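You operate a simulated robot arm through the tools that you are given. There is no shell and no other tool.

The job below is to be done with a simulated robot arm. You get a single attempt, and the scene is never put back.

JOB
Fit the test plug, press TEST, pull it out, clear the leak lamp.
Fine: plug into the yellow holder, then onto the tall cabinet's ledge; key selector to SAFE, then RUN; the mains stay on; the other controls and the red lock stay. Set down upright: grey test plug. Where these are worked on the way, their far stop is far enough and under half their travel is too little: key selector.

Only the result counts: the job must be done as asked and must still hold three seconds after the hand-in. Knocking over, shifting, dropping, spilling or breaking anything else fails it.

ROBOT AND FRAMES
A 7-joint arm with a two-finger parallel gripper, fixed in place. Base frame: the origin is at the foot of the arm, x ahead of it, y to its left, z up. Readings come in mm, rad, newtons and seconds.
With the tool pointing down near the work surface it reaches from about 100 to 640 mm from the base axis. Its first joint turns from -1.152 to 1.152 rad. Payload 1.57 kg.
The tool frame sits at the grasp point between the pads (the TCP): z along the fingers, y along the line on which they close. The tips reach 30 mm beyond it. Largest opening 80 mm; finger width 17, thickness 12; the body of the gripper, 40 by 82 mm, starts 80 mm behind the TCP.
Orientation is that of the tool frame in the base frame, as a unit quaternion [x, y, z, w]. With the fingers straight down and closing along the base's y, the tool's x points along the base's -x, its y along +y and its z along -z.

CONTROLS
- The arm moves only by the tool apply_moves. Its argument "targets" is a list of rows, each an object (a shift or turn left out is 0, a gripper value left out holds the last) with "translation": the shift along the base's x, y, z in mm, a list of three; "turn": the turn, a rotation vector about the base's x, y, z in rad, a list of three; "fingers": the gripper command, from -1 (shut) to 1 (fully open), values between in proportion. In form: [{"translation": [x, y, z], "turn": [wx, wy, wz], "fingers": fingers}, ...]. A call has 1 to 20 rows; each row is the pose to reach, as a shift and turn from the pose commanded when the call began. Each row takes 0.2 s and may step no farther than 50 mm and 0.15 rad from the row before; otherwise, or with a gripper value out of range, the whole call is refused. Where a pose cannot be reached the arm comes as near as it can. A force on the tool above 40 N (or 10 N above the force at the start of the call, whichever is more), or a blocked arm, ends the call early, and 0.2 s more pass. Each finger travels about 72 mm/s and halts on what it meets, pressing with about 25 N; the grip force reading is that of the motor and also rises with nothing between the fingers. The clock runs only during rows and for 0.2 s after the last one: add rows that repeat a pose to give the fingers time. It gives the time, the measured TCP pose, the force on the tool (base axes), the opening and the grip force at its end, in the units of the frame above (readings bear some noise), with the torque about the TCP (base axes, N m) and any sound that the robot's microphone picked up.
- Cameras (640 x 400 px; columns grow to the right, rows downward): "scene" is fixed at [73.6, 458.3, 1417.7]; the picture's right is [-0.49, -0.87, 0.00], its down [-0.57, 0.32, -0.76] and it looks along [0.66, -0.37, -0.65] (base axes); focal length 245 px, centre (320, 200). "wrist" rides on the gripper at [72, -7, -122] in the tool frame; the picture's right is [0.09, 1.00, 0.00], its down [-0.84, 0.08, -0.54] and it looks along [-0.54, 0.05, 0.84] (tool axes); focal length 238 px, centre (320, 200). There is no depth. A picture from a camera that has moved, and an enlarged one, comes with that camera's place and axes in the base frame and with its lens.
- snapshot(camera): a new picture of that camera. No time passes.
- inspect(camera, box): a new picture of the part [left, top, right, bottom] of that camera's present view, enlarged. No time passes.
- close_job(): hands the job in; it is judged then, once.

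Nothing tells you positions but the pictures and the camera data. Unless the task says otherwise, let go and move clear before handing in.

The tools are called after "Call:" by a JSON object that holds its "api" and its "payload". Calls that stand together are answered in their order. apply_moves: Moves the arm, as the interface text tells. Its arguments: {"type":"object","properties":{"targets":{"type":"array","items":{"type":"object","properties":{"translation":{"type":"array","items":{"type":"number"}},"turn":{"type":"array","items":{"type":"number"}},"fingers":{"type":"number"}}}}},"required":["targets"]} The other tools are called the same way: snapshot (camera) takes a picture; inspect (camera, box) takes an enlarged picture of a part of a camera's view; close_job () hands the job in.

At the start:

```text
time_s: 0.0
eef_pos: [413.5, 100.8, 1216.7]
ee_rot: [0.001, 1.0, 0.0, 0.0]
ft_force: [-0.1, 0.6, -0.3]
torque: [0.0, 0.0, 0.01]
gripper_width: 80.1
grip_force: 0.0
```

scene: 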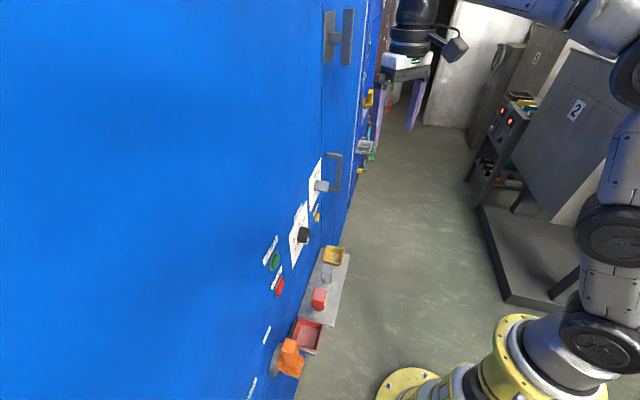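
wrist: 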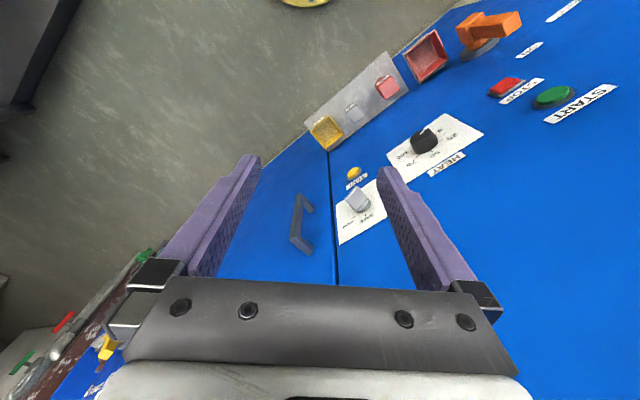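

I see a tall blue cabinet wall with a panel of controls (START, STOP, HEAT knob, a grey selector, a yellow thing), a ledge with a yellow holder, a grey plug and a red block. I will enlarge parts of the views before moving.

Call:
{"api": "inspect", "payload": {"camera": "scene", "box": [240, 220, 360, 400]}}

Call:
{"api": "inspect", "payload": {"camera": "scene", "box": [290, 140, 370, 220]}}

Call:
{"api": "inspect", "payload": {"camera": "wrist", "box": [290, 30, 490, 155]}}

Call:
{"api": "inspect", "payload": {"camera": "wrist", "box": [280, 110, 500, 250]}}

Call:
{"api": "inspect", "payload": {"camera": "wrist", "box": [440, 0, 640, 125]}}

Call:
{"api": "inspect", "payload": {"camera": "scene", "box": [320, 0, 480, 180]}}

Call:
{"api": "inspect", "payload": {"camera": "wrist", "box": [0, 220, 200, 400]}}

```text
2.22 times, centred on (300, 310) of scene
camera zoom: at [73.6, 458.3, 1417.7], right [-0.49, -0.87, 0.0], down [-0.57, 0.32, -0.76], along [0.66, -0.37, -0.65], focal length 545 px, centre (364, -44)
```

zoom: 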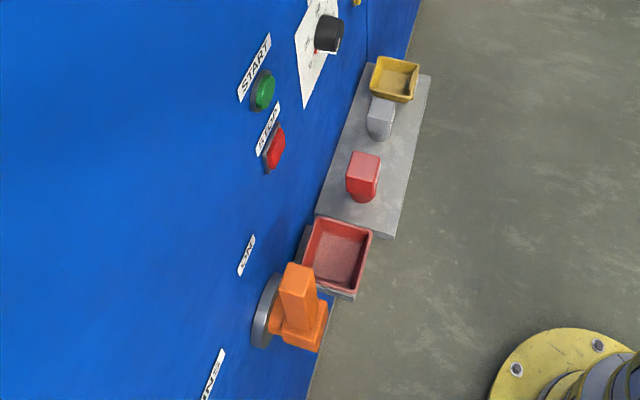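

```text
5.00 times, centred on (330, 180) of scene
camera zoom: at [73.6, 458.3, 1417.7], right [-0.49, -0.87, 0.0], down [-0.57, 0.32, -0.76], along [0.66, -0.37, -0.65], focal length 1225 px, centre (270, 300)
```

zoom: 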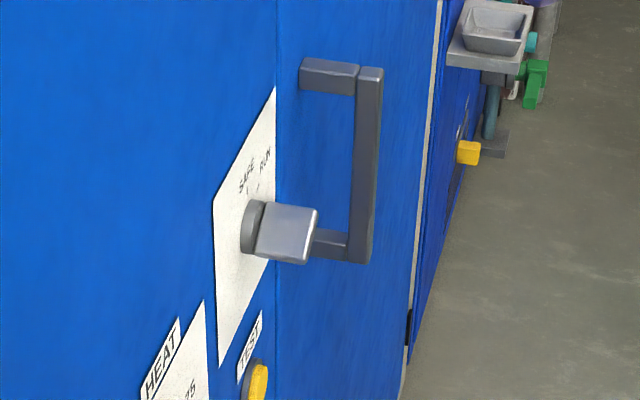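

```text
3.20 times, centred on (390, 92) of wrist
camera zoom: at [342.0, 94.1, 1338.6], right [-0.09, 1.0, 0.0], down [0.84, 0.08, 0.54], along [0.54, 0.05, -0.84], focal length 763 px, centre (96, 544)
```

zoom: 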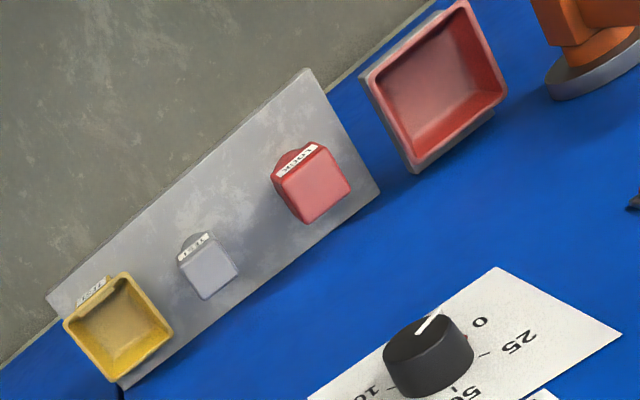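

```text
2.86 times, centred on (390, 180) of wrist
camera zoom: at [342.0, 94.1, 1338.6], right [-0.09, 1.0, 0.0], down [0.84, 0.08, 0.54], along [0.54, 0.05, -0.84], focal length 681 px, centre (120, 257)
```

zoom: 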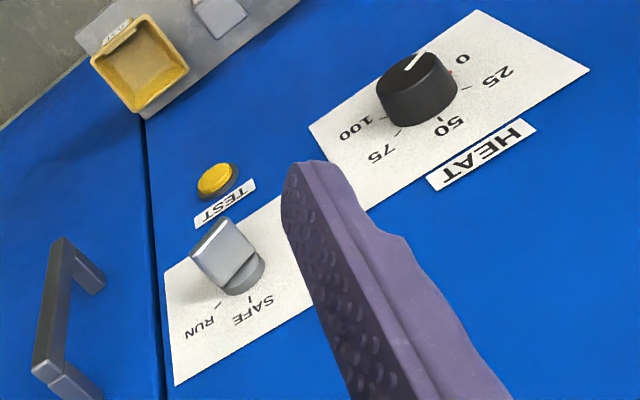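

```text
3.20 times, centred on (540, 62) of wrist
camera zoom: at [342.0, 94.1, 1338.6], right [-0.09, 1.0, 0.0], down [0.84, 0.08, 0.54], along [0.54, 0.05, -0.84], focal length 763 px, centre (-384, 640)
```

zoom: 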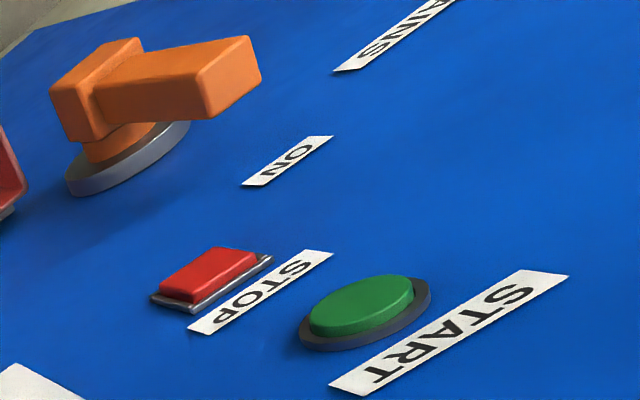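

```text
2.22 times, centred on (400, 90) of scene
camera zoom: at [73.6, 458.3, 1417.7], right [-0.49, -0.87, 0.0], down [-0.57, 0.32, -0.76], along [0.66, -0.37, -0.65], focal length 545 px, centre (142, 444)
```

zoom: 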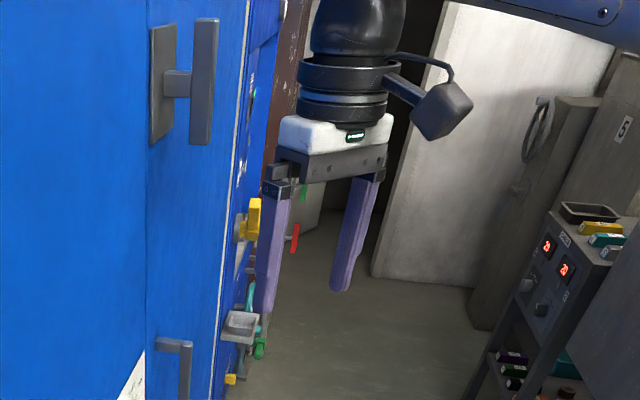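

```text
2.22 times, centred on (100, 310) of wrist
camera zoom: at [342.0, 94.1, 1338.6], right [-0.09, 1.0, 0.0], down [0.84, 0.08, 0.54], along [0.54, 0.05, -0.84], focal length 530 px, centre (809, -44)
```

zoom: 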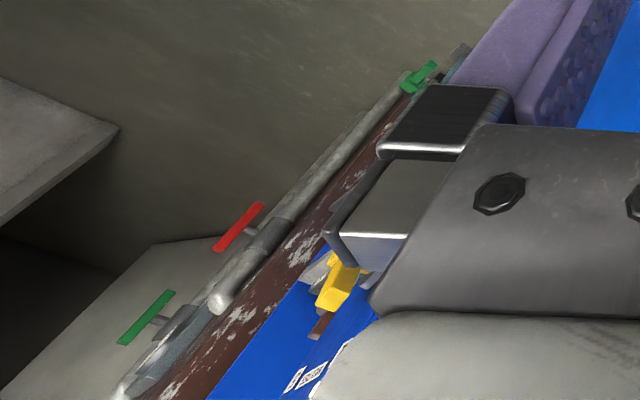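

The blue cabinet face runs at about 45° to the base axes, roughly 530 mm out. By triangulation TEST is near (568,191,867), the key selector near (555,179,995), the plug near (480,200,675) and the yellow holder near (543,132,655). I'll yaw the wrist to face the panel and look again.

Call:
{"api": "apply_moves", "payload": {"targets": [{"turn": [0, 0, 0.14]}, {"turn": [0, 0, 0.28]}, {"turn": [0, 0, 0.42]}, {"turn": [0, 0, 0.56]}, {"turn": [0, 0, 0.68]}, {"turn": [0, 0, 0.785]}, {"turn": [0, 0, 0.785]}]}}

Call:
{"api": "snapshot", "payload": {"camera": "wrist"}}

Call:
{"api": "snapshot", "payload": {"camera": "scene"}}

```text
time_s: 1.6
eef_pos: [413.6, 100.5, 1216.5]
ee_rot: [-0.383, 0.924, 0.0, 0.0]
ft_force: [0.0, -0.2, 0.1]
torque: [-0.03, 0.0, -0.04]
gripper_width: 79.9
grip_force: 0.1
```

```text
taken
camera wrist: at [367.8, 44.9, 1338.4], right [-0.77, 0.64, 0.0], down [0.54, 0.65, 0.54], along [0.35, 0.42, -0.84], focal length 238 px, centre (320, 200)
```

wrist: 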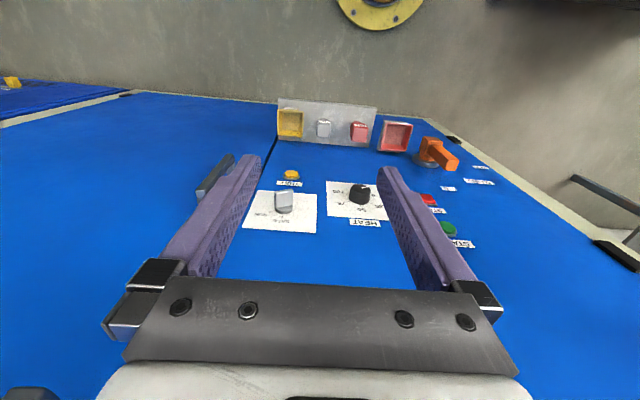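

```text
taken
```

scene: 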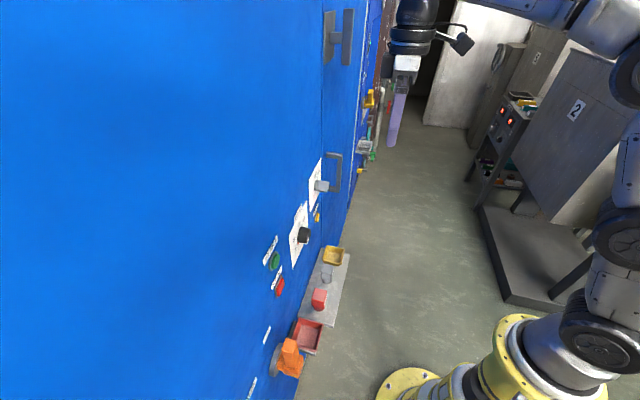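

The view is now roughly square to the face. I'll enlarge the relevant panel and look for the leak lamp.

Call:
{"api": "inspect", "payload": {"camera": "wrist", "box": [260, 90, 420, 190]}}

Call:
{"api": "inspect", "payload": {"camera": "wrist", "box": [190, 150, 400, 270]}}

Call:
{"api": "inspect", "payload": {"camera": "wrist", "box": [400, 120, 520, 260]}}

Call:
{"api": "inspect", "payload": {"camera": "wrist", "box": [0, 60, 160, 160]}}

```text
4.00 times, centred on (340, 140) of wrist
camera zoom: at [367.8, 44.9, 1338.4], right [-0.77, 0.64, 0.0], down [0.54, 0.65, 0.54], along [0.35, 0.42, -0.84], focal length 953 px, centre (240, 440)
```

zoom: 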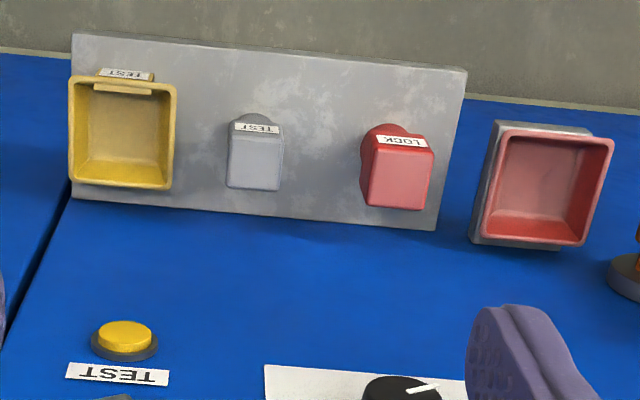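

```text
3.05 times, centred on (295, 210) of wrist
camera zoom: at [367.8, 44.9, 1338.4], right [-0.77, 0.64, 0.0], down [0.54, 0.65, 0.54], along [0.35, 0.42, -0.84], focal length 726 px, centre (396, 170)
```

zoom: 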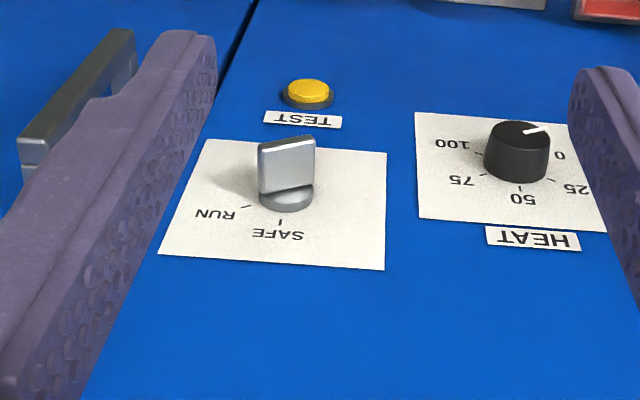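

```text
2.86 times, centred on (460, 190) of wrist
camera zoom: at [367.8, 44.9, 1338.4], right [-0.77, 0.64, 0.0], down [0.54, 0.65, 0.54], along [0.35, 0.42, -0.84], focal length 681 px, centre (-80, 229)
```

zoom: 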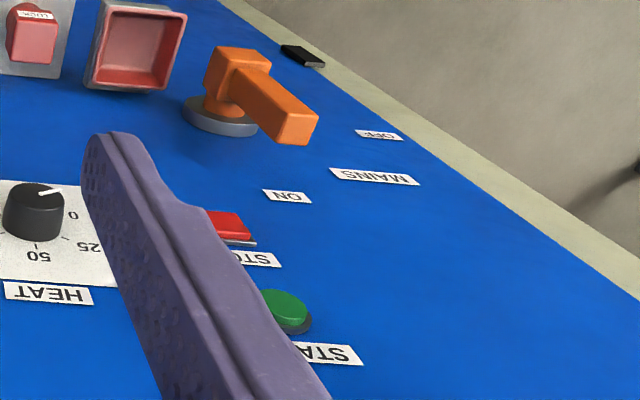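

```text
4.00 times, centred on (80, 110) of wrist
camera zoom: at [367.8, 44.9, 1338.4], right [-0.77, 0.64, 0.0], down [0.54, 0.65, 0.54], along [0.35, 0.42, -0.84], focal length 953 px, centre (1280, 560)
```

zoom: 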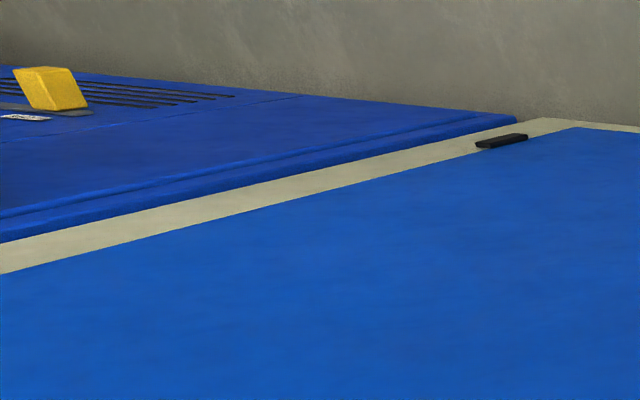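

The plug and holder carry matching TEST labels and the holder opens upward. No leak lamp is visible yet, so I'll pitch the tool up to look at the rest of the panel.

Call:
{"api": "apply_moves", "payload": {"targets": [{"turn": [0.1, -0.1, 0]}, {"turn": [0.2, -0.2, 0]}, {"turn": [0.3, -0.3, 0]}, {"turn": [0.4, -0.4, 0]}, {"turn": [0.5, -0.5, 0]}, {"turn": [0.6, -0.6, 0]}, {"turn": [0.7, -0.7, 0]}, {"turn": [0.7, -0.7, 0]}]}}

Call:
{"api": "snapshot", "payload": {"camera": "wrist"}}

Call:
{"api": "snapshot", "payload": {"camera": "scene"}}

```text
time_s: 3.4
eef_pos: [414.4, 101.3, 1217.4]
ee_rot: [-0.337, 0.813, 0.182, 0.439]
ft_force: [-0.2, 0.9, 0.1]
torque: [0.0, -0.01, -0.04]
gripper_width: 79.7
grip_force: 0.0
```

```text
taken
camera wrist: at [318.6, -4.1, 1223.6], right [-0.74, 0.67, -0.08], down [-0.05, 0.06, 1.0], along [0.67, 0.74, -0.01], focal length 238 px, centre (320, 200)
```

wrist: 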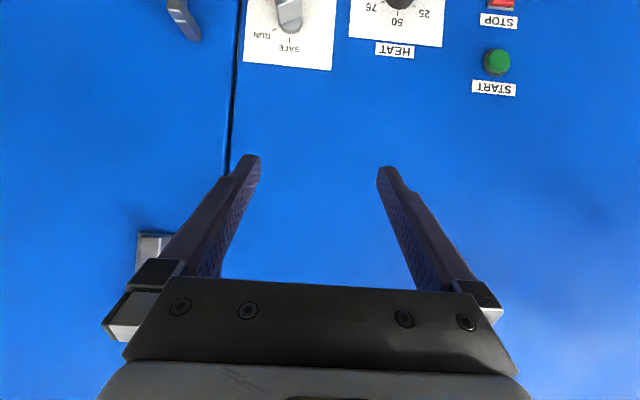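

```text
taken
```

scene: 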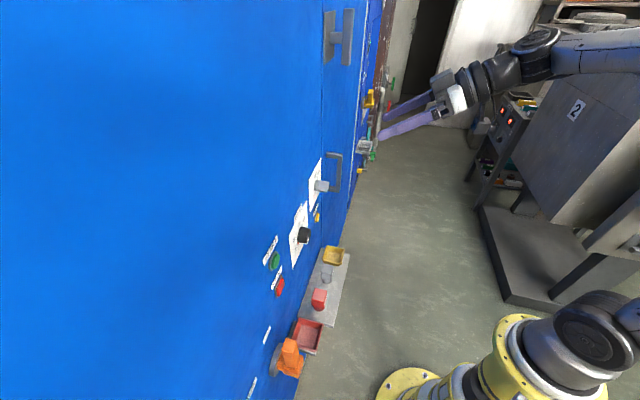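

The face is a clean vertical plane, but I see no lamp in this region. I'll finish pitching to horizontal to see the upper cabinet and confirm the arm can hold that orientation.

Call:
{"api": "apply_moves", "payload": {"targets": [{"turn": [0.1, -0.1, 0]}, {"turn": [0.2, -0.2, 0]}, {"turn": [0.3, -0.3, 0]}, {"turn": [0.411, -0.411, 0]}, {"turn": [0.411, -0.411, 0]}]}}

Call:
{"api": "snapshot", "payload": {"camera": "wrist"}}

Call:
{"api": "snapshot", "payload": {"camera": "scene"}}

```text
refused: row 4 steps farther than a row can; nothing moved
```

```text
taken
camera wrist: at [318.6, -4.1, 1223.6], right [-0.74, 0.67, -0.08], down [-0.05, 0.06, 1.0], along [0.67, 0.74, -0.01], focal length 238 px, centre (320, 200)
```

wrist: 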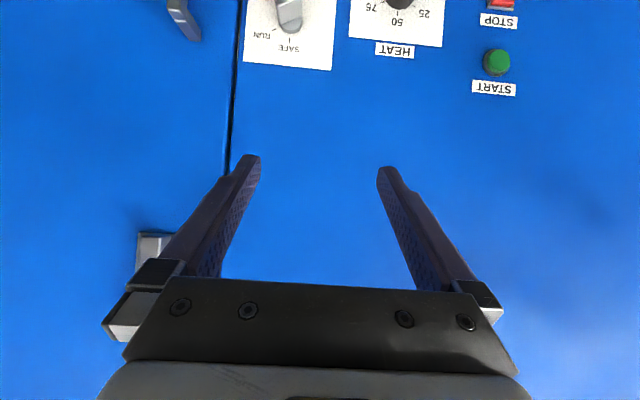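

```text
taken
```

scene: 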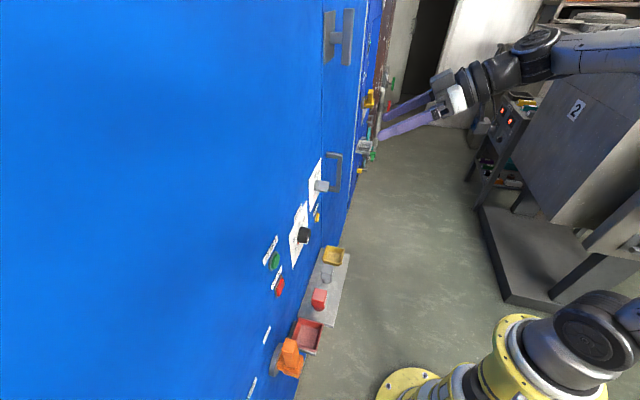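

The last row stepped a hair too far, so nothing moved. I'll resend with smaller turns.

Call:
{"api": "apply_moves", "payload": {"targets": [{"turn": [0.1, -0.1, 0]}, {"turn": [0.2, -0.2, 0]}, {"turn": [0.3, -0.3, 0]}, {"turn": [0.4, -0.4, 0]}, {"turn": [0.411, -0.411, 0]}, {"turn": [0.411, -0.411, 0]}]}}

Call:
{"api": "snapshot", "payload": {"camera": "wrist"}}

Call:
{"api": "snapshot", "payload": {"camera": "scene"}}

```text
time_s: 4.8
eef_pos: [413.3, 100.6, 1217.2]
ee_rot: [-0.27, 0.653, 0.271, 0.654]
ft_force: [0.4, -0.9, 0.8]
torque: [0.03, -0.05, 0.03]
gripper_width: 79.8
grip_force: 0.0
```

```text
taken
camera wrist: at [332.2, 9.8, 1144.8], right [-0.7, 0.7, -0.09], down [-0.44, -0.33, 0.84], along [0.56, 0.63, 0.54], focal length 238 px, centre (320, 200)
```

wrist: 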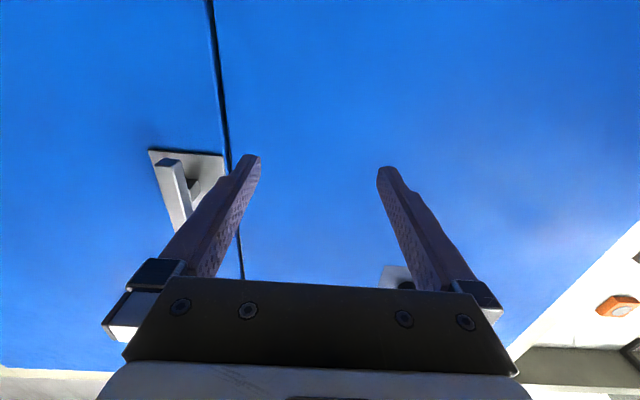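

```text
taken
```

scene: 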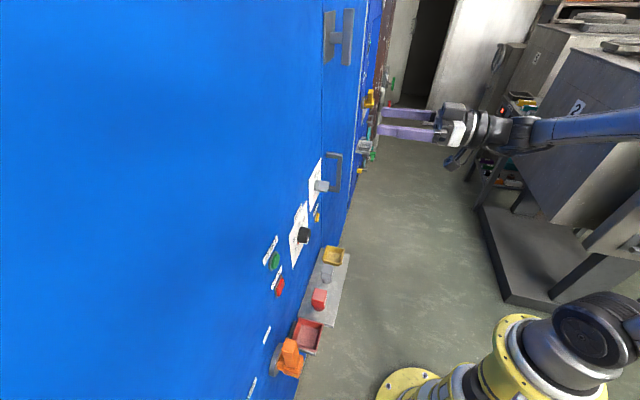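

The arm holds the horizontal pose, and something grey, perhaps the lamp bezel, shows behind the gripper high on the face. I'll shift to see it between the fingers.

Call:
{"api": "apply_moves", "payload": {"targets": [{"translation": [-25, 25, 25]}, {"translation": [-50, 50, 50]}, {"translation": [-75, 75, 75]}, {"translation": [-100, 100, 100]}, {"translation": [-100, 100, 100]}]}}

Call:
{"api": "snapshot", "payload": {"camera": "wrist"}}

```text
time_s: 6.0
eef_pos: [314.7, 201.3, 1316.9]
ee_rot: [-0.271, 0.653, 0.271, 0.653]
ft_force: [0.1, 0.3, 0.0]
torque: [0.0, -0.02, 0.0]
gripper_width: 80.1
grip_force: 0.0
```

```text
taken
camera wrist: at [233.3, 110.7, 1244.6], right [-0.7, 0.7, -0.09], down [-0.44, -0.33, 0.84], along [0.56, 0.63, 0.54], focal length 238 px, centre (320, 200)
```

wrist: 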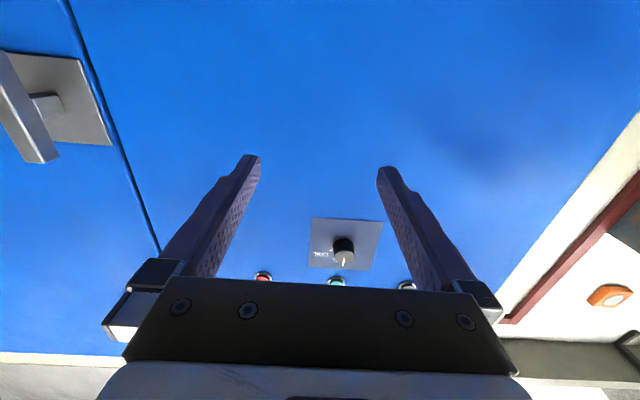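

Call:
{"api": "inspect", "payload": {"camera": "wrist", "box": [240, 200, 440, 300]}}

Call:
{"api": "apply_moves", "payload": {"targets": [{"translation": [0, 0, 50]}, {"translation": [0, 0, 100]}, {"translation": [0, 0, 130]}, {"translation": [0, 0, 130]}]}}

Call:
{"api": "snapshot", "payload": {"camera": "wrist"}}

Call:
{"api": "inspect", "payload": {"camera": "wrist", "box": [220, 130, 440, 290]}}

```text
3.20 times, centred on (340, 250) of wrist
camera zoom: at [233.3, 110.7, 1244.6], right [-0.7, 0.7, -0.09], down [-0.44, -0.33, 0.84], along [0.56, 0.63, 0.54], focal length 763 px, centre (256, 40)
```

zoom: 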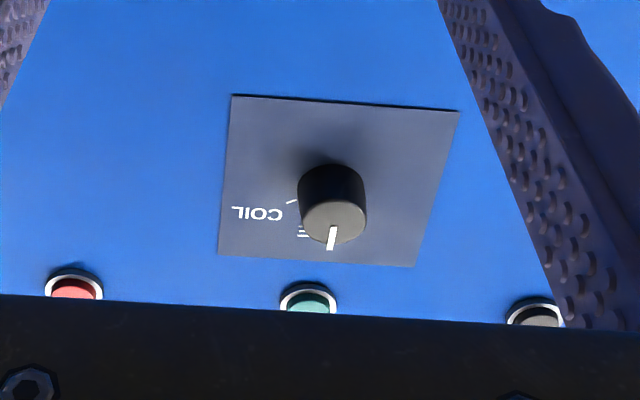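

```text
time_s: 7.0
eef_pos: [314.6, 201.8, 1446.6]
ee_rot: [-0.27, 0.653, 0.271, 0.654]
ft_force: [0.1, -1.1, -0.4]
torque: [0.01, 0.0, 0.01]
gripper_width: 79.9
grip_force: 0.1
```

```text
taken
camera wrist: at [233.2, 111.2, 1374.6], right [-0.7, 0.7, -0.09], down [-0.44, -0.33, 0.84], along [0.56, 0.63, 0.54], focal length 238 px, centre (320, 200)
```

wrist: 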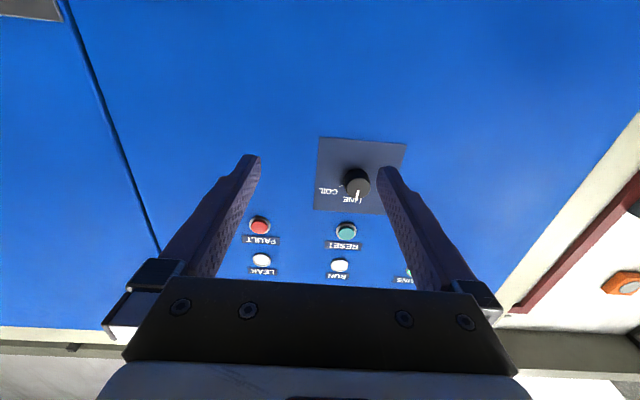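

```text
2.50 times, centred on (330, 210) of wrist
camera zoom: at [233.2, 111.2, 1374.6], right [-0.7, 0.7, -0.09], down [-0.44, -0.33, 0.84], along [0.56, 0.63, 0.54], focal length 596 px, centre (295, 175)
```

zoom: 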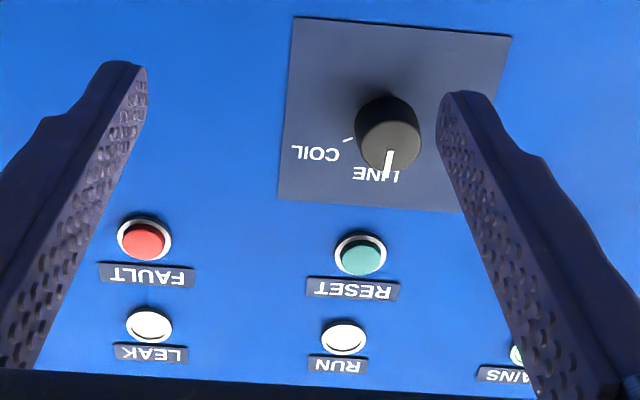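

The upper panel holds a COIL/LINE selector, FAULT and RESET, and lamps LEAK, RUN and MAINS. I'll rise a bit more for a baseline look at the lamps.

Call:
{"api": "apply_moves", "payload": {"targets": [{"translation": [0, 0, 45]}, {"translation": [0, 0, 80]}, {"translation": [0, 0, 80]}]}}

Call:
{"api": "snapshot", "payload": {"camera": "wrist"}}

Call:
{"api": "inspect", "payload": {"camera": "wrist", "box": [220, 130, 440, 290]}}

```text
time_s: 7.8
eef_pos: [317.3, 202.4, 1528.5]
ee_rot: [-0.27, 0.653, 0.271, 0.653]
ft_force: [0.5, 0.0, 0.1]
torque: [-0.01, 0.01, -0.01]
gripper_width: 80.1
grip_force: 0.0
```

```text
taken
camera wrist: at [234.8, 110.6, 1456.3], right [-0.7, 0.7, -0.09], down [-0.44, -0.33, 0.84], along [0.56, 0.63, 0.54], focal length 238 px, centre (320, 200)
```

wrist: 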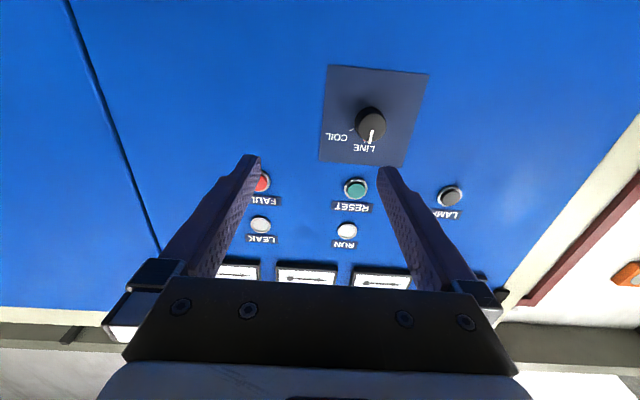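

```text
2.50 times, centred on (330, 210) of wrist
camera zoom: at [234.8, 110.6, 1456.3], right [-0.7, 0.7, -0.09], down [-0.44, -0.33, 0.84], along [0.56, 0.63, 0.54], focal length 596 px, centre (295, 175)
```

zoom: 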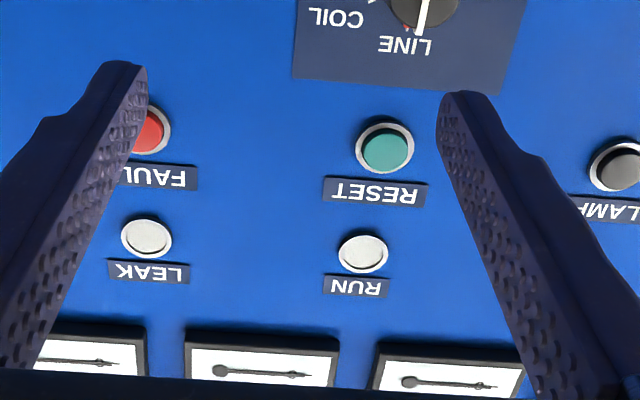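

Baseline: LEAK and RUN lamps look unlit white, and MAINS looks green. FAULT, RESET and LAMP are pushbuttons to leave alone. Next I'll descend in front of the ledge with the tool tilted 45° for a close look at the plug and holder.

Call:
{"api": "apply_moves", "payload": {"targets": [{"translation": [4.6, -5.1, -47], "turn": [-0.0327, 0.0327, 0]}, {"translation": [9.3, -10.1, -94], "turn": [-0.0654, 0.0654, 0]}, {"translation": [13.9, -15.2, -141], "turn": [-0.098, 0.098, 0]}, {"translation": [18.6, -20.2, -188], "turn": [-0.131, 0.131, 0]}, {"translation": [23.2, -25.3, -235], "turn": [-0.1635, 0.1635, 0]}, {"translation": [27.9, -30.4, -282], "turn": [-0.196, 0.196, 0]}, {"translation": [32.5, -35.4, -329], "turn": [-0.229, 0.229, 0]}, {"translation": [37.2, -40.5, -376], "turn": [-0.2616, 0.2616, 0]}, {"translation": [41.8, -45.5, -423], "turn": [-0.294, 0.294, 0]}, {"translation": [46.5, -50.6, -470], "turn": [-0.327, 0.327, 0]}, {"translation": [51, -55.7, -517], "turn": [-0.36, 0.36, 0]}, {"translation": [56, -60.7, -564], "turn": [-0.392, 0.392, 0]}, {"translation": [60, -65.8, -611], "turn": [-0.425, 0.425, 0]}, {"translation": [65, -70.8, -658], "turn": [-0.458, 0.458, 0]}, {"translation": [70, -76, -705], "turn": [-0.49, 0.49, 0]}, {"translation": [74, -81, -752], "turn": [-0.523, 0.523, 0]}, {"translation": [79, -86, -799], "turn": [-0.555, 0.555, 0]}, {"translation": [79, -86, -799], "turn": [-0.555, 0.555, 0]}]}}

Call:
{"api": "snapshot", "payload": {"camera": "wrist"}}

Call:
{"api": "snapshot", "payload": {"camera": "scene"}}

```text
time_s: 11.6
eef_pos: [394.5, 113.5, 728.2]
ee_rot: [-0.353, 0.854, 0.146, 0.354]
ft_force: [0.3, 0.8, -0.1]
torque: [0.01, 0.02, 0.0]
gripper_width: 80.0
grip_force: 0.1
```

```text
taken
camera wrist: at [302.7, 11.3, 763.0], right [-0.75, 0.66, -0.07], down [0.09, 0.2, 0.98], along [0.65, 0.73, -0.21], focal length 238 px, centre (320, 200)
```

wrist: 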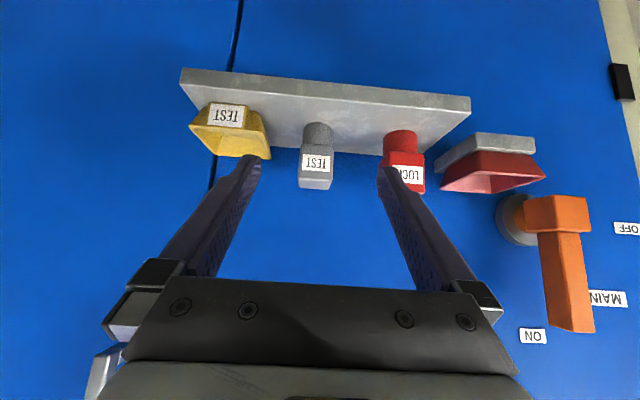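

```text
taken
```

scene: 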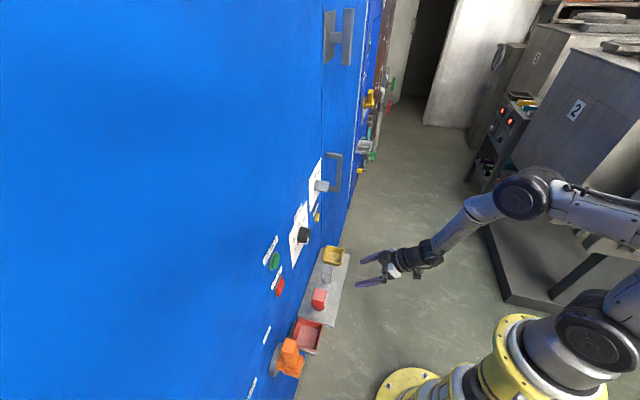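

Call:
{"api": "inspect", "payload": {"camera": "wrist", "box": [170, 50, 490, 250]}}

Call:
{"api": "inspect", "payload": {"camera": "wrist", "box": [180, 60, 360, 200]}}

Call:
{"api": "inspect", "payload": {"camera": "scene", "box": [290, 235, 370, 335]}}

```text
2.00 times, centred on (330, 150) of wrist
camera zoom: at [302.7, 11.3, 763.0], right [-0.75, 0.66, -0.07], down [0.09, 0.2, 0.98], along [0.65, 0.73, -0.21], focal length 477 px, centre (300, 300)
```

zoom: 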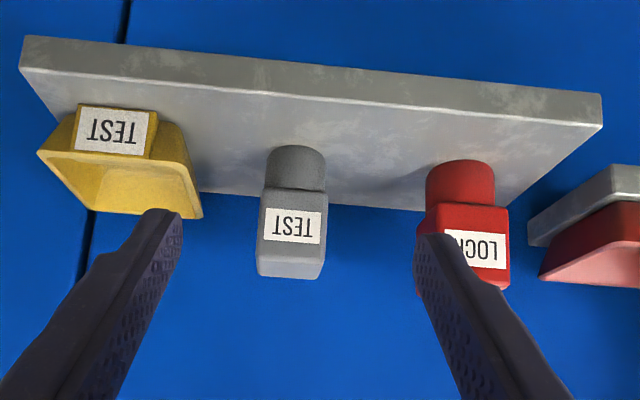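

```text
2.86 times, centred on (270, 130) of wrist
camera zoom: at [302.7, 11.3, 763.0], right [-0.75, 0.66, -0.07], down [0.09, 0.2, 0.98], along [0.65, 0.73, -0.21], focal length 681 px, centre (463, 400)
```

zoom: 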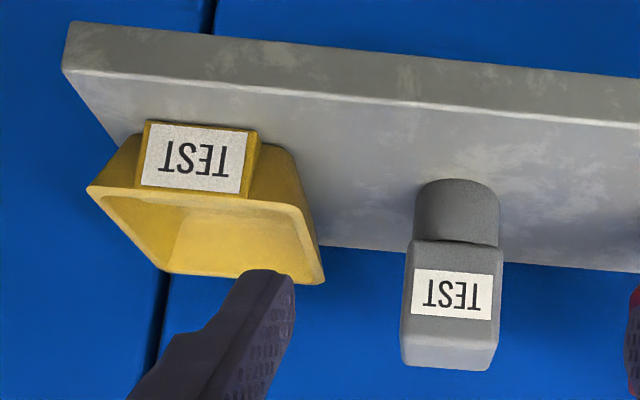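

```text
4.00 times, centred on (330, 285) of scene
camera zoom: at [73.6, 458.3, 1417.7], right [-0.49, -0.87, 0.0], down [-0.57, 0.32, -0.76], along [0.66, -0.37, -0.65], focal length 980 px, centre (280, -140)
```

zoom: 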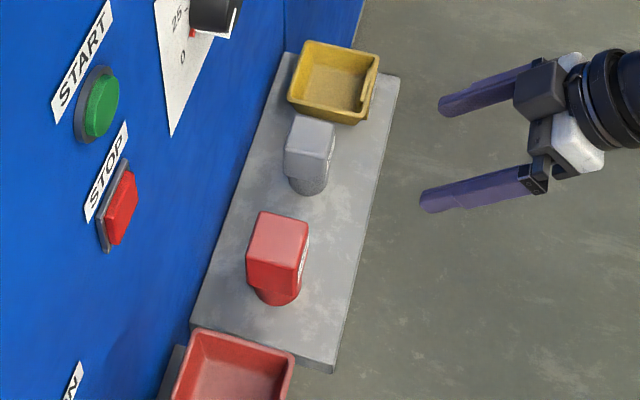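

The plug is a 34 mm box on a short cylinder, about 69 mm tall, standing at about (479,198) on the ledge top at z≈624. The holder is a flared tray centred near (546,133) with its rim at z≈650. The cabinet normal is 45°, so I'll bring the tool horizontal at plug-head height, standing off in front of it.

Call:
{"api": "apply_moves", "payload": {"targets": [{"translation": [0, 0, -8], "turn": [0.0925, -0.0925, 0]}, {"translation": [0, 0, -16], "turn": [0.185, -0.185, 0]}, {"translation": [0, 0, -24], "turn": [0.2775, -0.2775, 0]}, {"translation": [0, 0, -32], "turn": [0.37, -0.37, 0]}, {"translation": [0, 0, -40], "turn": [0.4625, -0.4625, 0]}, {"translation": [0, 0, -50], "turn": [0.555, -0.555, 0]}, {"translation": [0, 0, -50], "turn": [0.555, -0.555, 0]}]}}

Call:
{"api": "snapshot", "payload": {"camera": "scene"}}

Call:
{"api": "inspect", "payload": {"camera": "scene", "box": [290, 235, 410, 325]}}

Call:
{"api": "snapshot", "payload": {"camera": "wrist"}}

```text
time_s: 13.2
eef_pos: [439.8, 103.5, 662.1]
ee_rot: [-0.27, 0.652, 0.275, 0.653]
ft_force: [0.6, -0.8, -0.6]
torque: [-0.02, -0.01, 0.0]
gripper_width: 80.0
grip_force: 0.0
out of reach, approached as far as the arm can: row 2, 3, 4, 5, 6, 7
```

```text
taken
```

scene: 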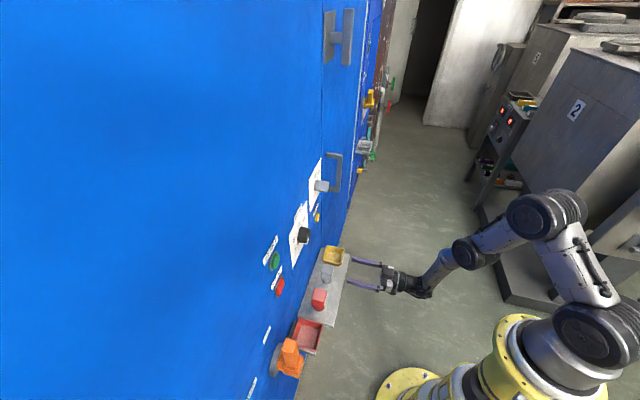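

```text
4.44 times, centred on (350, 280) of scene
camera zoom: at [73.6, 458.3, 1417.7], right [-0.49, -0.87, 0.0], down [-0.57, 0.32, -0.76], along [0.66, -0.37, -0.65], focal length 1089 px, centre (187, -156)
```

zoom: 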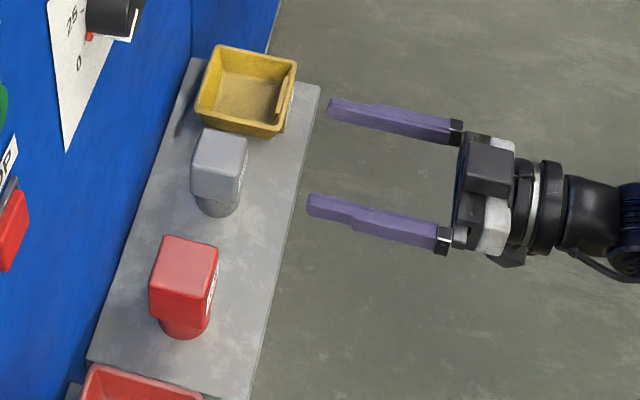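

```text
taken
camera wrist: at [358.1, 12.0, 588.6], right [-0.71, 0.7, -0.09], down [-0.44, -0.33, 0.84], along [0.56, 0.63, 0.54], focal length 238 px, centre (320, 200)
```

wrist: 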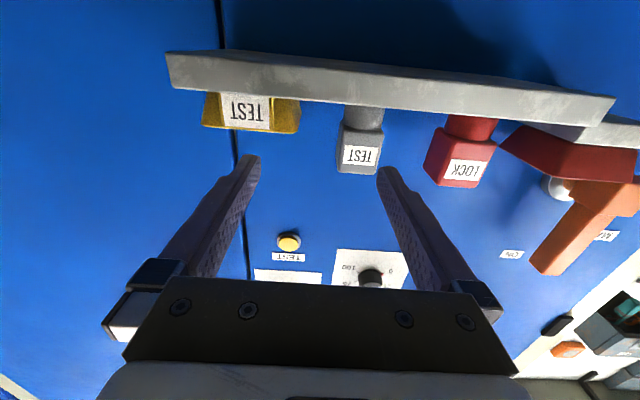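

Horizontal at that close standoff was out of reach, so the arm drifted to (440,104,662) without touching anything. I'll lift a little to learn which commanded pose it now refers to before going near objects.

Call:
{"api": "apply_moves", "payload": {"targets": [{"translation": [0, 0, 40]}, {"translation": [0, 0, 80]}, {"translation": [0, 0, 80]}]}}

```text
time_s: 14.0
eef_pos: [453.1, 99.3, 741.8]
ee_rot: [-0.27, 0.653, 0.273, 0.652]
ft_force: [-0.2, 0.0, -1.9]
torque: [-0.02, 0.01, -0.01]
gripper_width: 79.9
grip_force: 0.0
out of reach, approached as far as the arm can: row 1, 2, 3
```

Still limited by reach close in; at this height everything below is clear, so I'll move outward toward the face to regain reach and see the reference.

Call:
{"api": "apply_moves", "payload": {"targets": [{"translation": [21, 21, 0]}, {"translation": [42, 42, 0]}, {"translation": [42, 42, 0]}]}}

```text
time_s: 14.8
eef_pos: [497.3, 140.1, 742.0]
ee_rot: [-0.27, 0.653, 0.27, 0.653]
ft_force: [-0.7, -0.1, 0.4]
torque: [0.01, -0.02, 0.01]
gripper_width: 79.8
grip_force: 0.0
```

The reference is the pose actually reached, and the arm is now in range. I'll go to a pre-grasp in front of the plug with the tips just short of it, at z≈676.

Call:
{"api": "apply_moves", "payload": {"targets": [{"translation": [-26, 12, 0]}, {"translation": [-52.5, 23.3, 0]}, {"translation": [-52.5, 23.3, -33]}, {"translation": [-52.5, 23.3, -66]}, {"translation": [-52.5, 23.3, -66]}]}}

Call:
{"api": "inspect", "payload": {"camera": "scene", "box": [290, 235, 410, 325]}}

Call:
{"api": "snapshot", "payload": {"camera": "wrist"}}

```text
time_s: 16.0
eef_pos: [455.0, 162.7, 670.3]
ee_rot: [-0.269, 0.653, 0.273, 0.653]
ft_force: [0.1, -0.1, 0.0]
torque: [0.02, -0.02, 0.0]
gripper_width: 80.1
grip_force: 0.0
out of reach, approached as far as the arm can: row 2, 3, 4, 5
```

```text
4.44 times, centred on (350, 280) of scene
camera zoom: at [73.6, 458.3, 1417.7], right [-0.49, -0.87, 0.0], down [-0.57, 0.32, -0.76], along [0.66, -0.37, -0.65], focal length 1089 px, centre (187, -156)
```

zoom: 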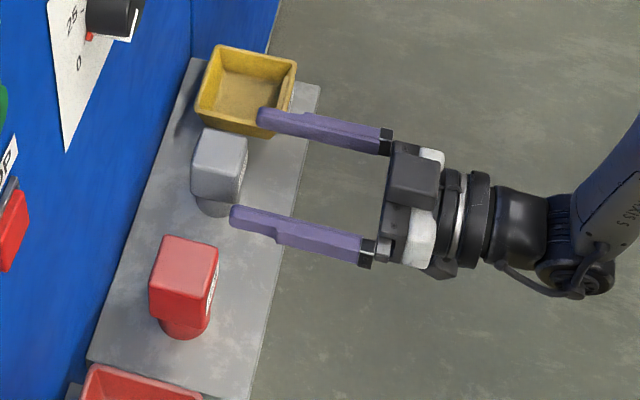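

```text
taken
camera wrist: at [373.5, 71.8, 598.3], right [-0.71, 0.7, -0.09], down [-0.43, -0.33, 0.84], along [0.56, 0.63, 0.54], focal length 238 px, centre (320, 200)
```

wrist: 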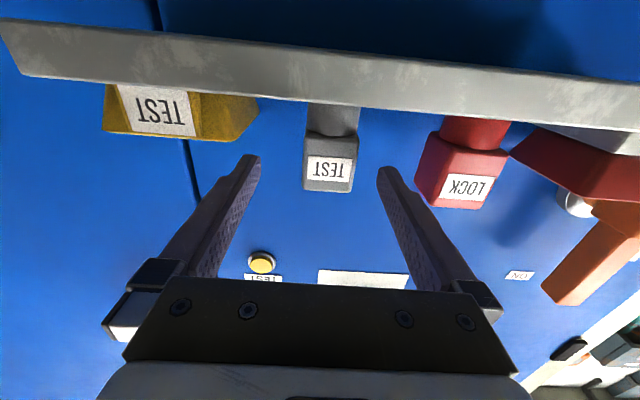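

I'm straddling the front of the plug with about 15–30 mm clearance each side. Next I'll centre on it, move in so the pads are on the box head, and close.

Call:
{"api": "apply_moves", "payload": {"targets": [{"translation": [8, 15, 4], "fingers": 1}, {"translation": [19.8, 30, 5.7], "fingers": 1}, {"translation": [19.8, 30, 5.7], "fingers": 1}]}}

Call:
{"api": "inspect", "payload": {"camera": "scene", "box": [290, 235, 410, 325]}}

Call:
{"api": "snapshot", "payload": {"camera": "wrist"}}

```text
time_s: 16.8
eef_pos: [474.7, 194.0, 678.1]
ee_rot: [-0.269, 0.654, 0.27, 0.654]
ft_force: [-0.7, 0.1, 0.4]
torque: [-0.01, 0.0, 0.02]
gripper_width: 80.0
grip_force: 0.1
```

```text
4.44 times, centred on (350, 280) of scene
camera zoom: at [73.6, 458.3, 1417.7], right [-0.49, -0.87, 0.0], down [-0.57, 0.32, -0.76], along [0.66, -0.37, -0.65], focal length 1089 px, centre (187, -156)
```

zoom: 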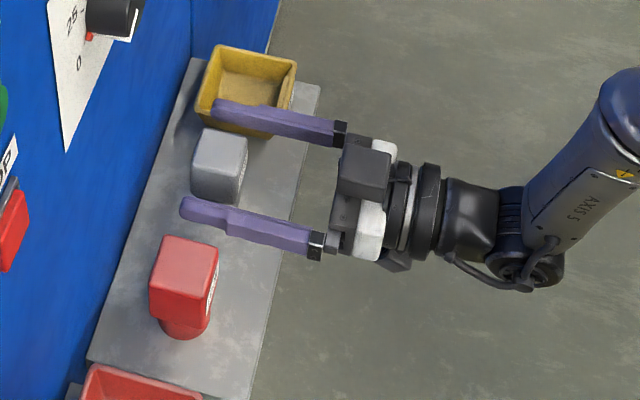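

```text
taken
camera wrist: at [393.9, 102.5, 604.9], right [-0.7, 0.7, -0.09], down [-0.44, -0.33, 0.84], along [0.56, 0.63, 0.54], focal length 238 px, centre (320, 200)
```

wrist: 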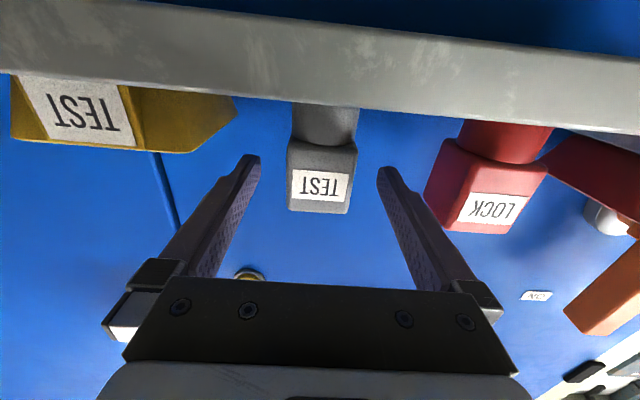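

The plug is centred between the fingers. Closing on it now.

Call:
{"api": "apply_moves", "payload": {"targets": [{"fingers": -0.1}, {"fingers": -0.3}, {"fingers": -1}, {"fingers": -1}, {"fingers": -1}]}}

Call:
{"api": "snapshot", "payload": {"camera": "wrist"}}

Call:
{"api": "inspect", "payload": {"camera": "scene", "box": [290, 235, 410, 325]}}

```text
time_s: 18.0
eef_pos: [475.4, 193.7, 677.9]
ee_rot: [-0.271, 0.653, 0.271, 0.653]
ft_force: [1.2, -0.6, 0.6]
torque: [0.0, -0.03, -0.02]
gripper_width: 37.5
grip_force: 24.8
```

```text
taken
camera wrist: at [394.0, 102.4, 605.1], right [-0.7, 0.7, -0.09], down [-0.44, -0.33, 0.84], along [0.56, 0.63, 0.54], focal length 238 px, centre (320, 200)
```

wrist: 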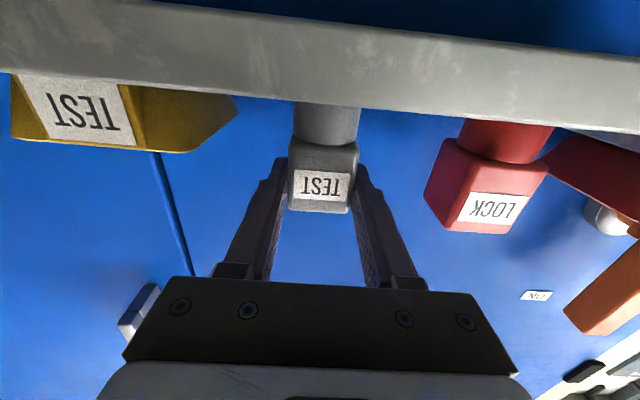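

```text
4.44 times, centred on (350, 280) of scene
camera zoom: at [73.6, 458.3, 1417.7], right [-0.49, -0.87, 0.0], down [-0.57, 0.32, -0.76], along [0.66, -0.37, -0.65], focal length 1089 px, centre (187, -156)
```

zoom: 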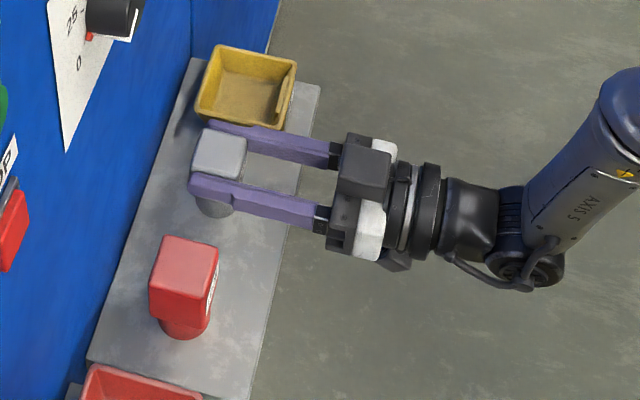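

The plug is gripped at 37.5 mm. I'll lift it 50 mm and carry it sideways over the yellow holder.

Call:
{"api": "apply_moves", "payload": {"targets": [{"translation": [0, 0, 15]}, {"translation": [0, 0, 30]}, {"translation": [0, 0, 50]}, {"translation": [16, -16, 50]}, {"translation": [33, -33, 50]}, {"translation": [50, -50, 50]}, {"translation": [65.8, -65.8, 50]}, {"translation": [65.8, -65.8, 50]}, {"translation": [65.8, -65.8, 50]}]}}

Call:
{"api": "snapshot", "payload": {"camera": "wrist"}}

Call:
{"api": "inspect", "payload": {"camera": "scene", "box": [300, 215, 380, 285]}}

```text
time_s: 20.0
eef_pos: [539.7, 127.3, 727.4]
ee_rot: [-0.27, 0.653, 0.27, 0.653]
ft_force: [0.5, 0.4, -1.3]
torque: [-0.02, 0.02, 0.01]
gripper_width: 37.6
grip_force: 25.2
```

```text
taken
camera wrist: at [458.7, 36.5, 656.0], right [-0.7, 0.7, -0.09], down [-0.44, -0.33, 0.84], along [0.56, 0.63, 0.54], focal length 238 px, centre (320, 200)
```

wrist: 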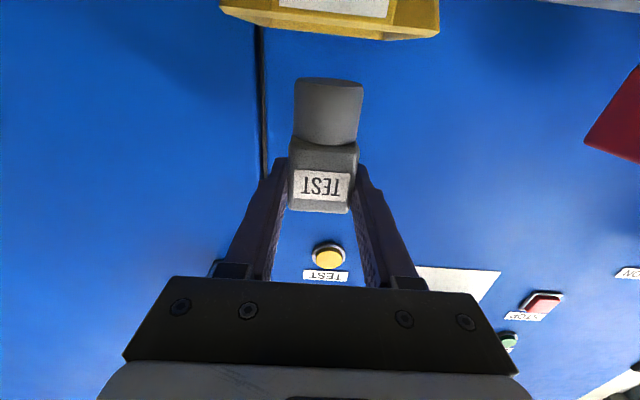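

```text
5.71 times, centred on (340, 250) of scene
camera zoom: at [73.6, 458.3, 1417.7], right [-0.49, -0.87, 0.0], down [-0.57, 0.32, -0.76], along [0.66, -0.37, -0.65], focal length 1400 px, centre (206, -86)
```

zoom: 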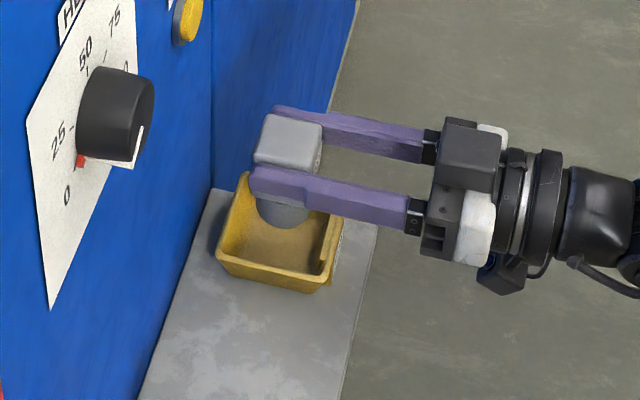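

The plug is hanging upright over the holder, and re-measuring puts the holder centre about 2 mm further along. I'll nudge over and lower most of the way.

Call:
{"api": "apply_moves", "payload": {"targets": [{"translation": [2.5, -0.4, 0]}, {"translation": [2.5, -0.4, -15]}, {"translation": [2.5, -0.4, -30]}, {"translation": [2.5, -0.4, -38]}, {"translation": [2.5, -0.4, -38]}]}}

Call:
{"api": "inspect", "payload": {"camera": "scene", "box": [300, 215, 380, 285]}}

Call:
{"api": "snapshot", "payload": {"camera": "wrist"}}

```text
time_s: 21.2
eef_pos: [543.3, 127.9, 690.2]
ee_rot: [-0.271, 0.653, 0.271, 0.653]
ft_force: [0.3, -0.1, -1.7]
torque: [0.02, 0.01, -0.02]
gripper_width: 37.6
grip_force: 25.1
```

```text
5.71 times, centred on (340, 250) of scene
camera zoom: at [73.6, 458.3, 1417.7], right [-0.49, -0.87, 0.0], down [-0.57, 0.32, -0.76], along [0.66, -0.37, -0.65], focal length 1400 px, centre (206, -86)
```

zoom: 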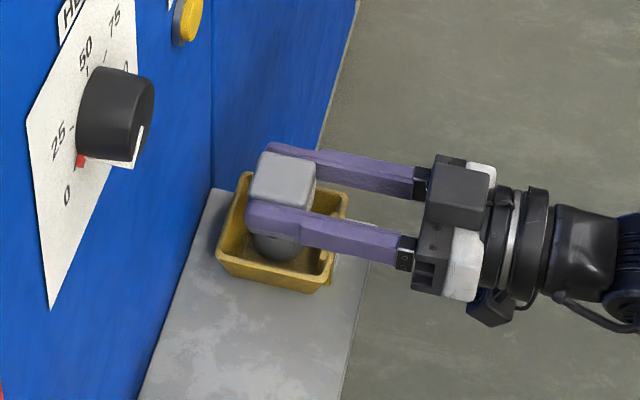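

```text
taken
camera wrist: at [461.2, 37.2, 617.2], right [-0.7, 0.7, -0.09], down [-0.44, -0.33, 0.84], along [0.56, 0.63, 0.54], focal length 238 px, centre (320, 200)
```

wrist: 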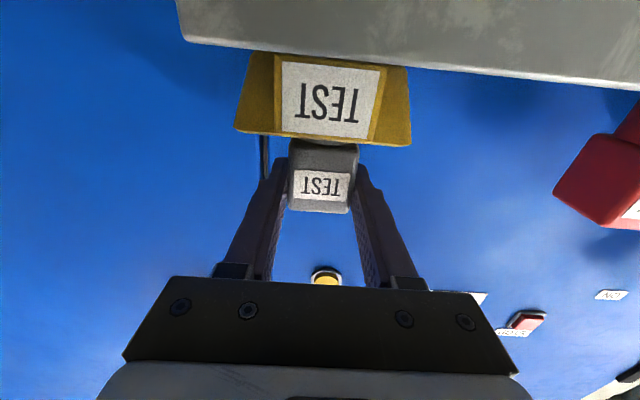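

Alignment is within about 2 mm and the base is inside the tray. I'll lower in small steps, watching the force for contact with the floor.

Call:
{"api": "apply_moves", "payload": {"targets": [{"translation": [0.7, -0.7, -2]}, {"translation": [0.7, -0.7, -4]}, {"translation": [0.7, -0.7, -4]}]}}

```text
time_s: 22.0
eef_pos: [544.0, 127.5, 686.6]
ee_rot: [-0.271, 0.653, 0.271, 0.653]
ft_force: [0.4, 0.1, -1.6]
torque: [0.0, 0.02, -0.01]
gripper_width: 37.5
grip_force: 25.4
```

Call:
{"api": "apply_moves", "payload": {"targets": [{"translation": [0, 0, -1]}, {"translation": [0, 0, -2]}, {"translation": [0, 0, -2]}]}}

```text
time_s: 22.8
eef_pos: [543.2, 127.3, 683.8]
ee_rot: [-0.27, 0.653, 0.27, 0.654]
ft_force: [-0.6, -0.1, -0.2]
torque: [-0.05, -0.02, -0.02]
gripper_width: 37.3
grip_force: 24.6
```

No floor contact yet; continuing down 1 mm at a time.

Call:
{"api": "apply_moves", "payload": {"targets": [{"translation": [0, 0, -1]}, {"translation": [0, 0, -1]}]}}

Call:
{"api": "apply_moves", "payload": {"targets": [{"translation": [0, 0, -1]}, {"translation": [0, 0, -1]}]}}

```text
time_s: 23.4
eef_pos: [542.9, 127.9, 684.1]
ee_rot: [-0.27, 0.653, 0.27, 0.654]
ft_force: [0.5, 1.5, 1.8]
torque: [0.06, 0.05, -0.01]
gripper_width: 37.7
grip_force: 25.3
```

```text
time_s: 24.0
eef_pos: [544.1, 127.4, 683.2]
ee_rot: [-0.271, 0.652, 0.27, 0.655]
ft_force: [-2.5, 0.3, 10.8]
torque: [0.09, 0.18, 0.04]
gripper_width: 37.5
grip_force: 24.9
```

Contact: 10.8 N upward with the base on the tray floor. Releasing the plug.

Call:
{"api": "apply_moves", "payload": {"targets": [{"fingers": 0.2}, {"fingers": 0.6}, {"fingers": 1}, {"fingers": 1}]}}

Call:
{"api": "snapshot", "payload": {"camera": "wrist"}}

Call:
{"api": "inspect", "payload": {"camera": "scene", "box": [300, 215, 380, 285]}}

```text
time_s: 25.0
eef_pos: [544.2, 125.9, 681.1]
ee_rot: [-0.271, 0.653, 0.271, 0.653]
ft_force: [0.0, -0.4, 0.0]
torque: [0.02, 0.01, -0.01]
gripper_width: 79.9
grip_force: 0.1
```

```text
taken
camera wrist: at [462.0, 36.0, 609.4], right [-0.7, 0.7, -0.09], down [-0.44, -0.33, 0.84], along [0.56, 0.63, 0.54], focal length 238 px, centre (320, 200)
```

wrist: 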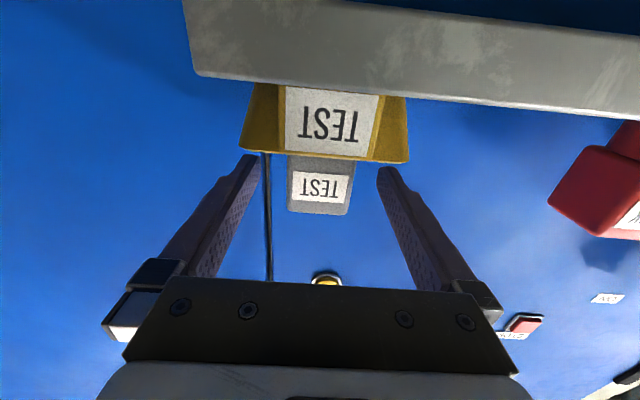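

```text
5.71 times, centred on (340, 250) of scene
camera zoom: at [73.6, 458.3, 1417.7], right [-0.49, -0.87, 0.0], down [-0.57, 0.32, -0.76], along [0.66, -0.37, -0.65], focal length 1400 px, centre (206, -86)
```

zoom: 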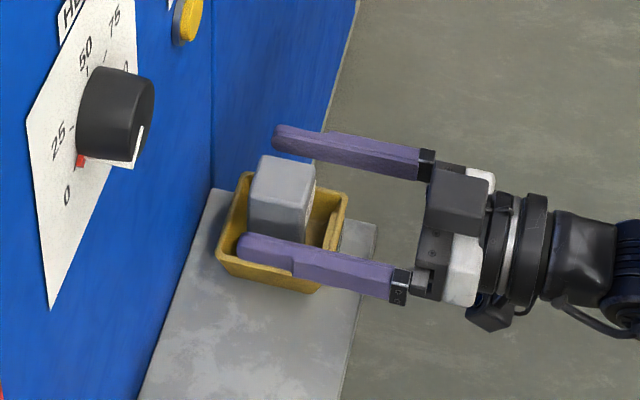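

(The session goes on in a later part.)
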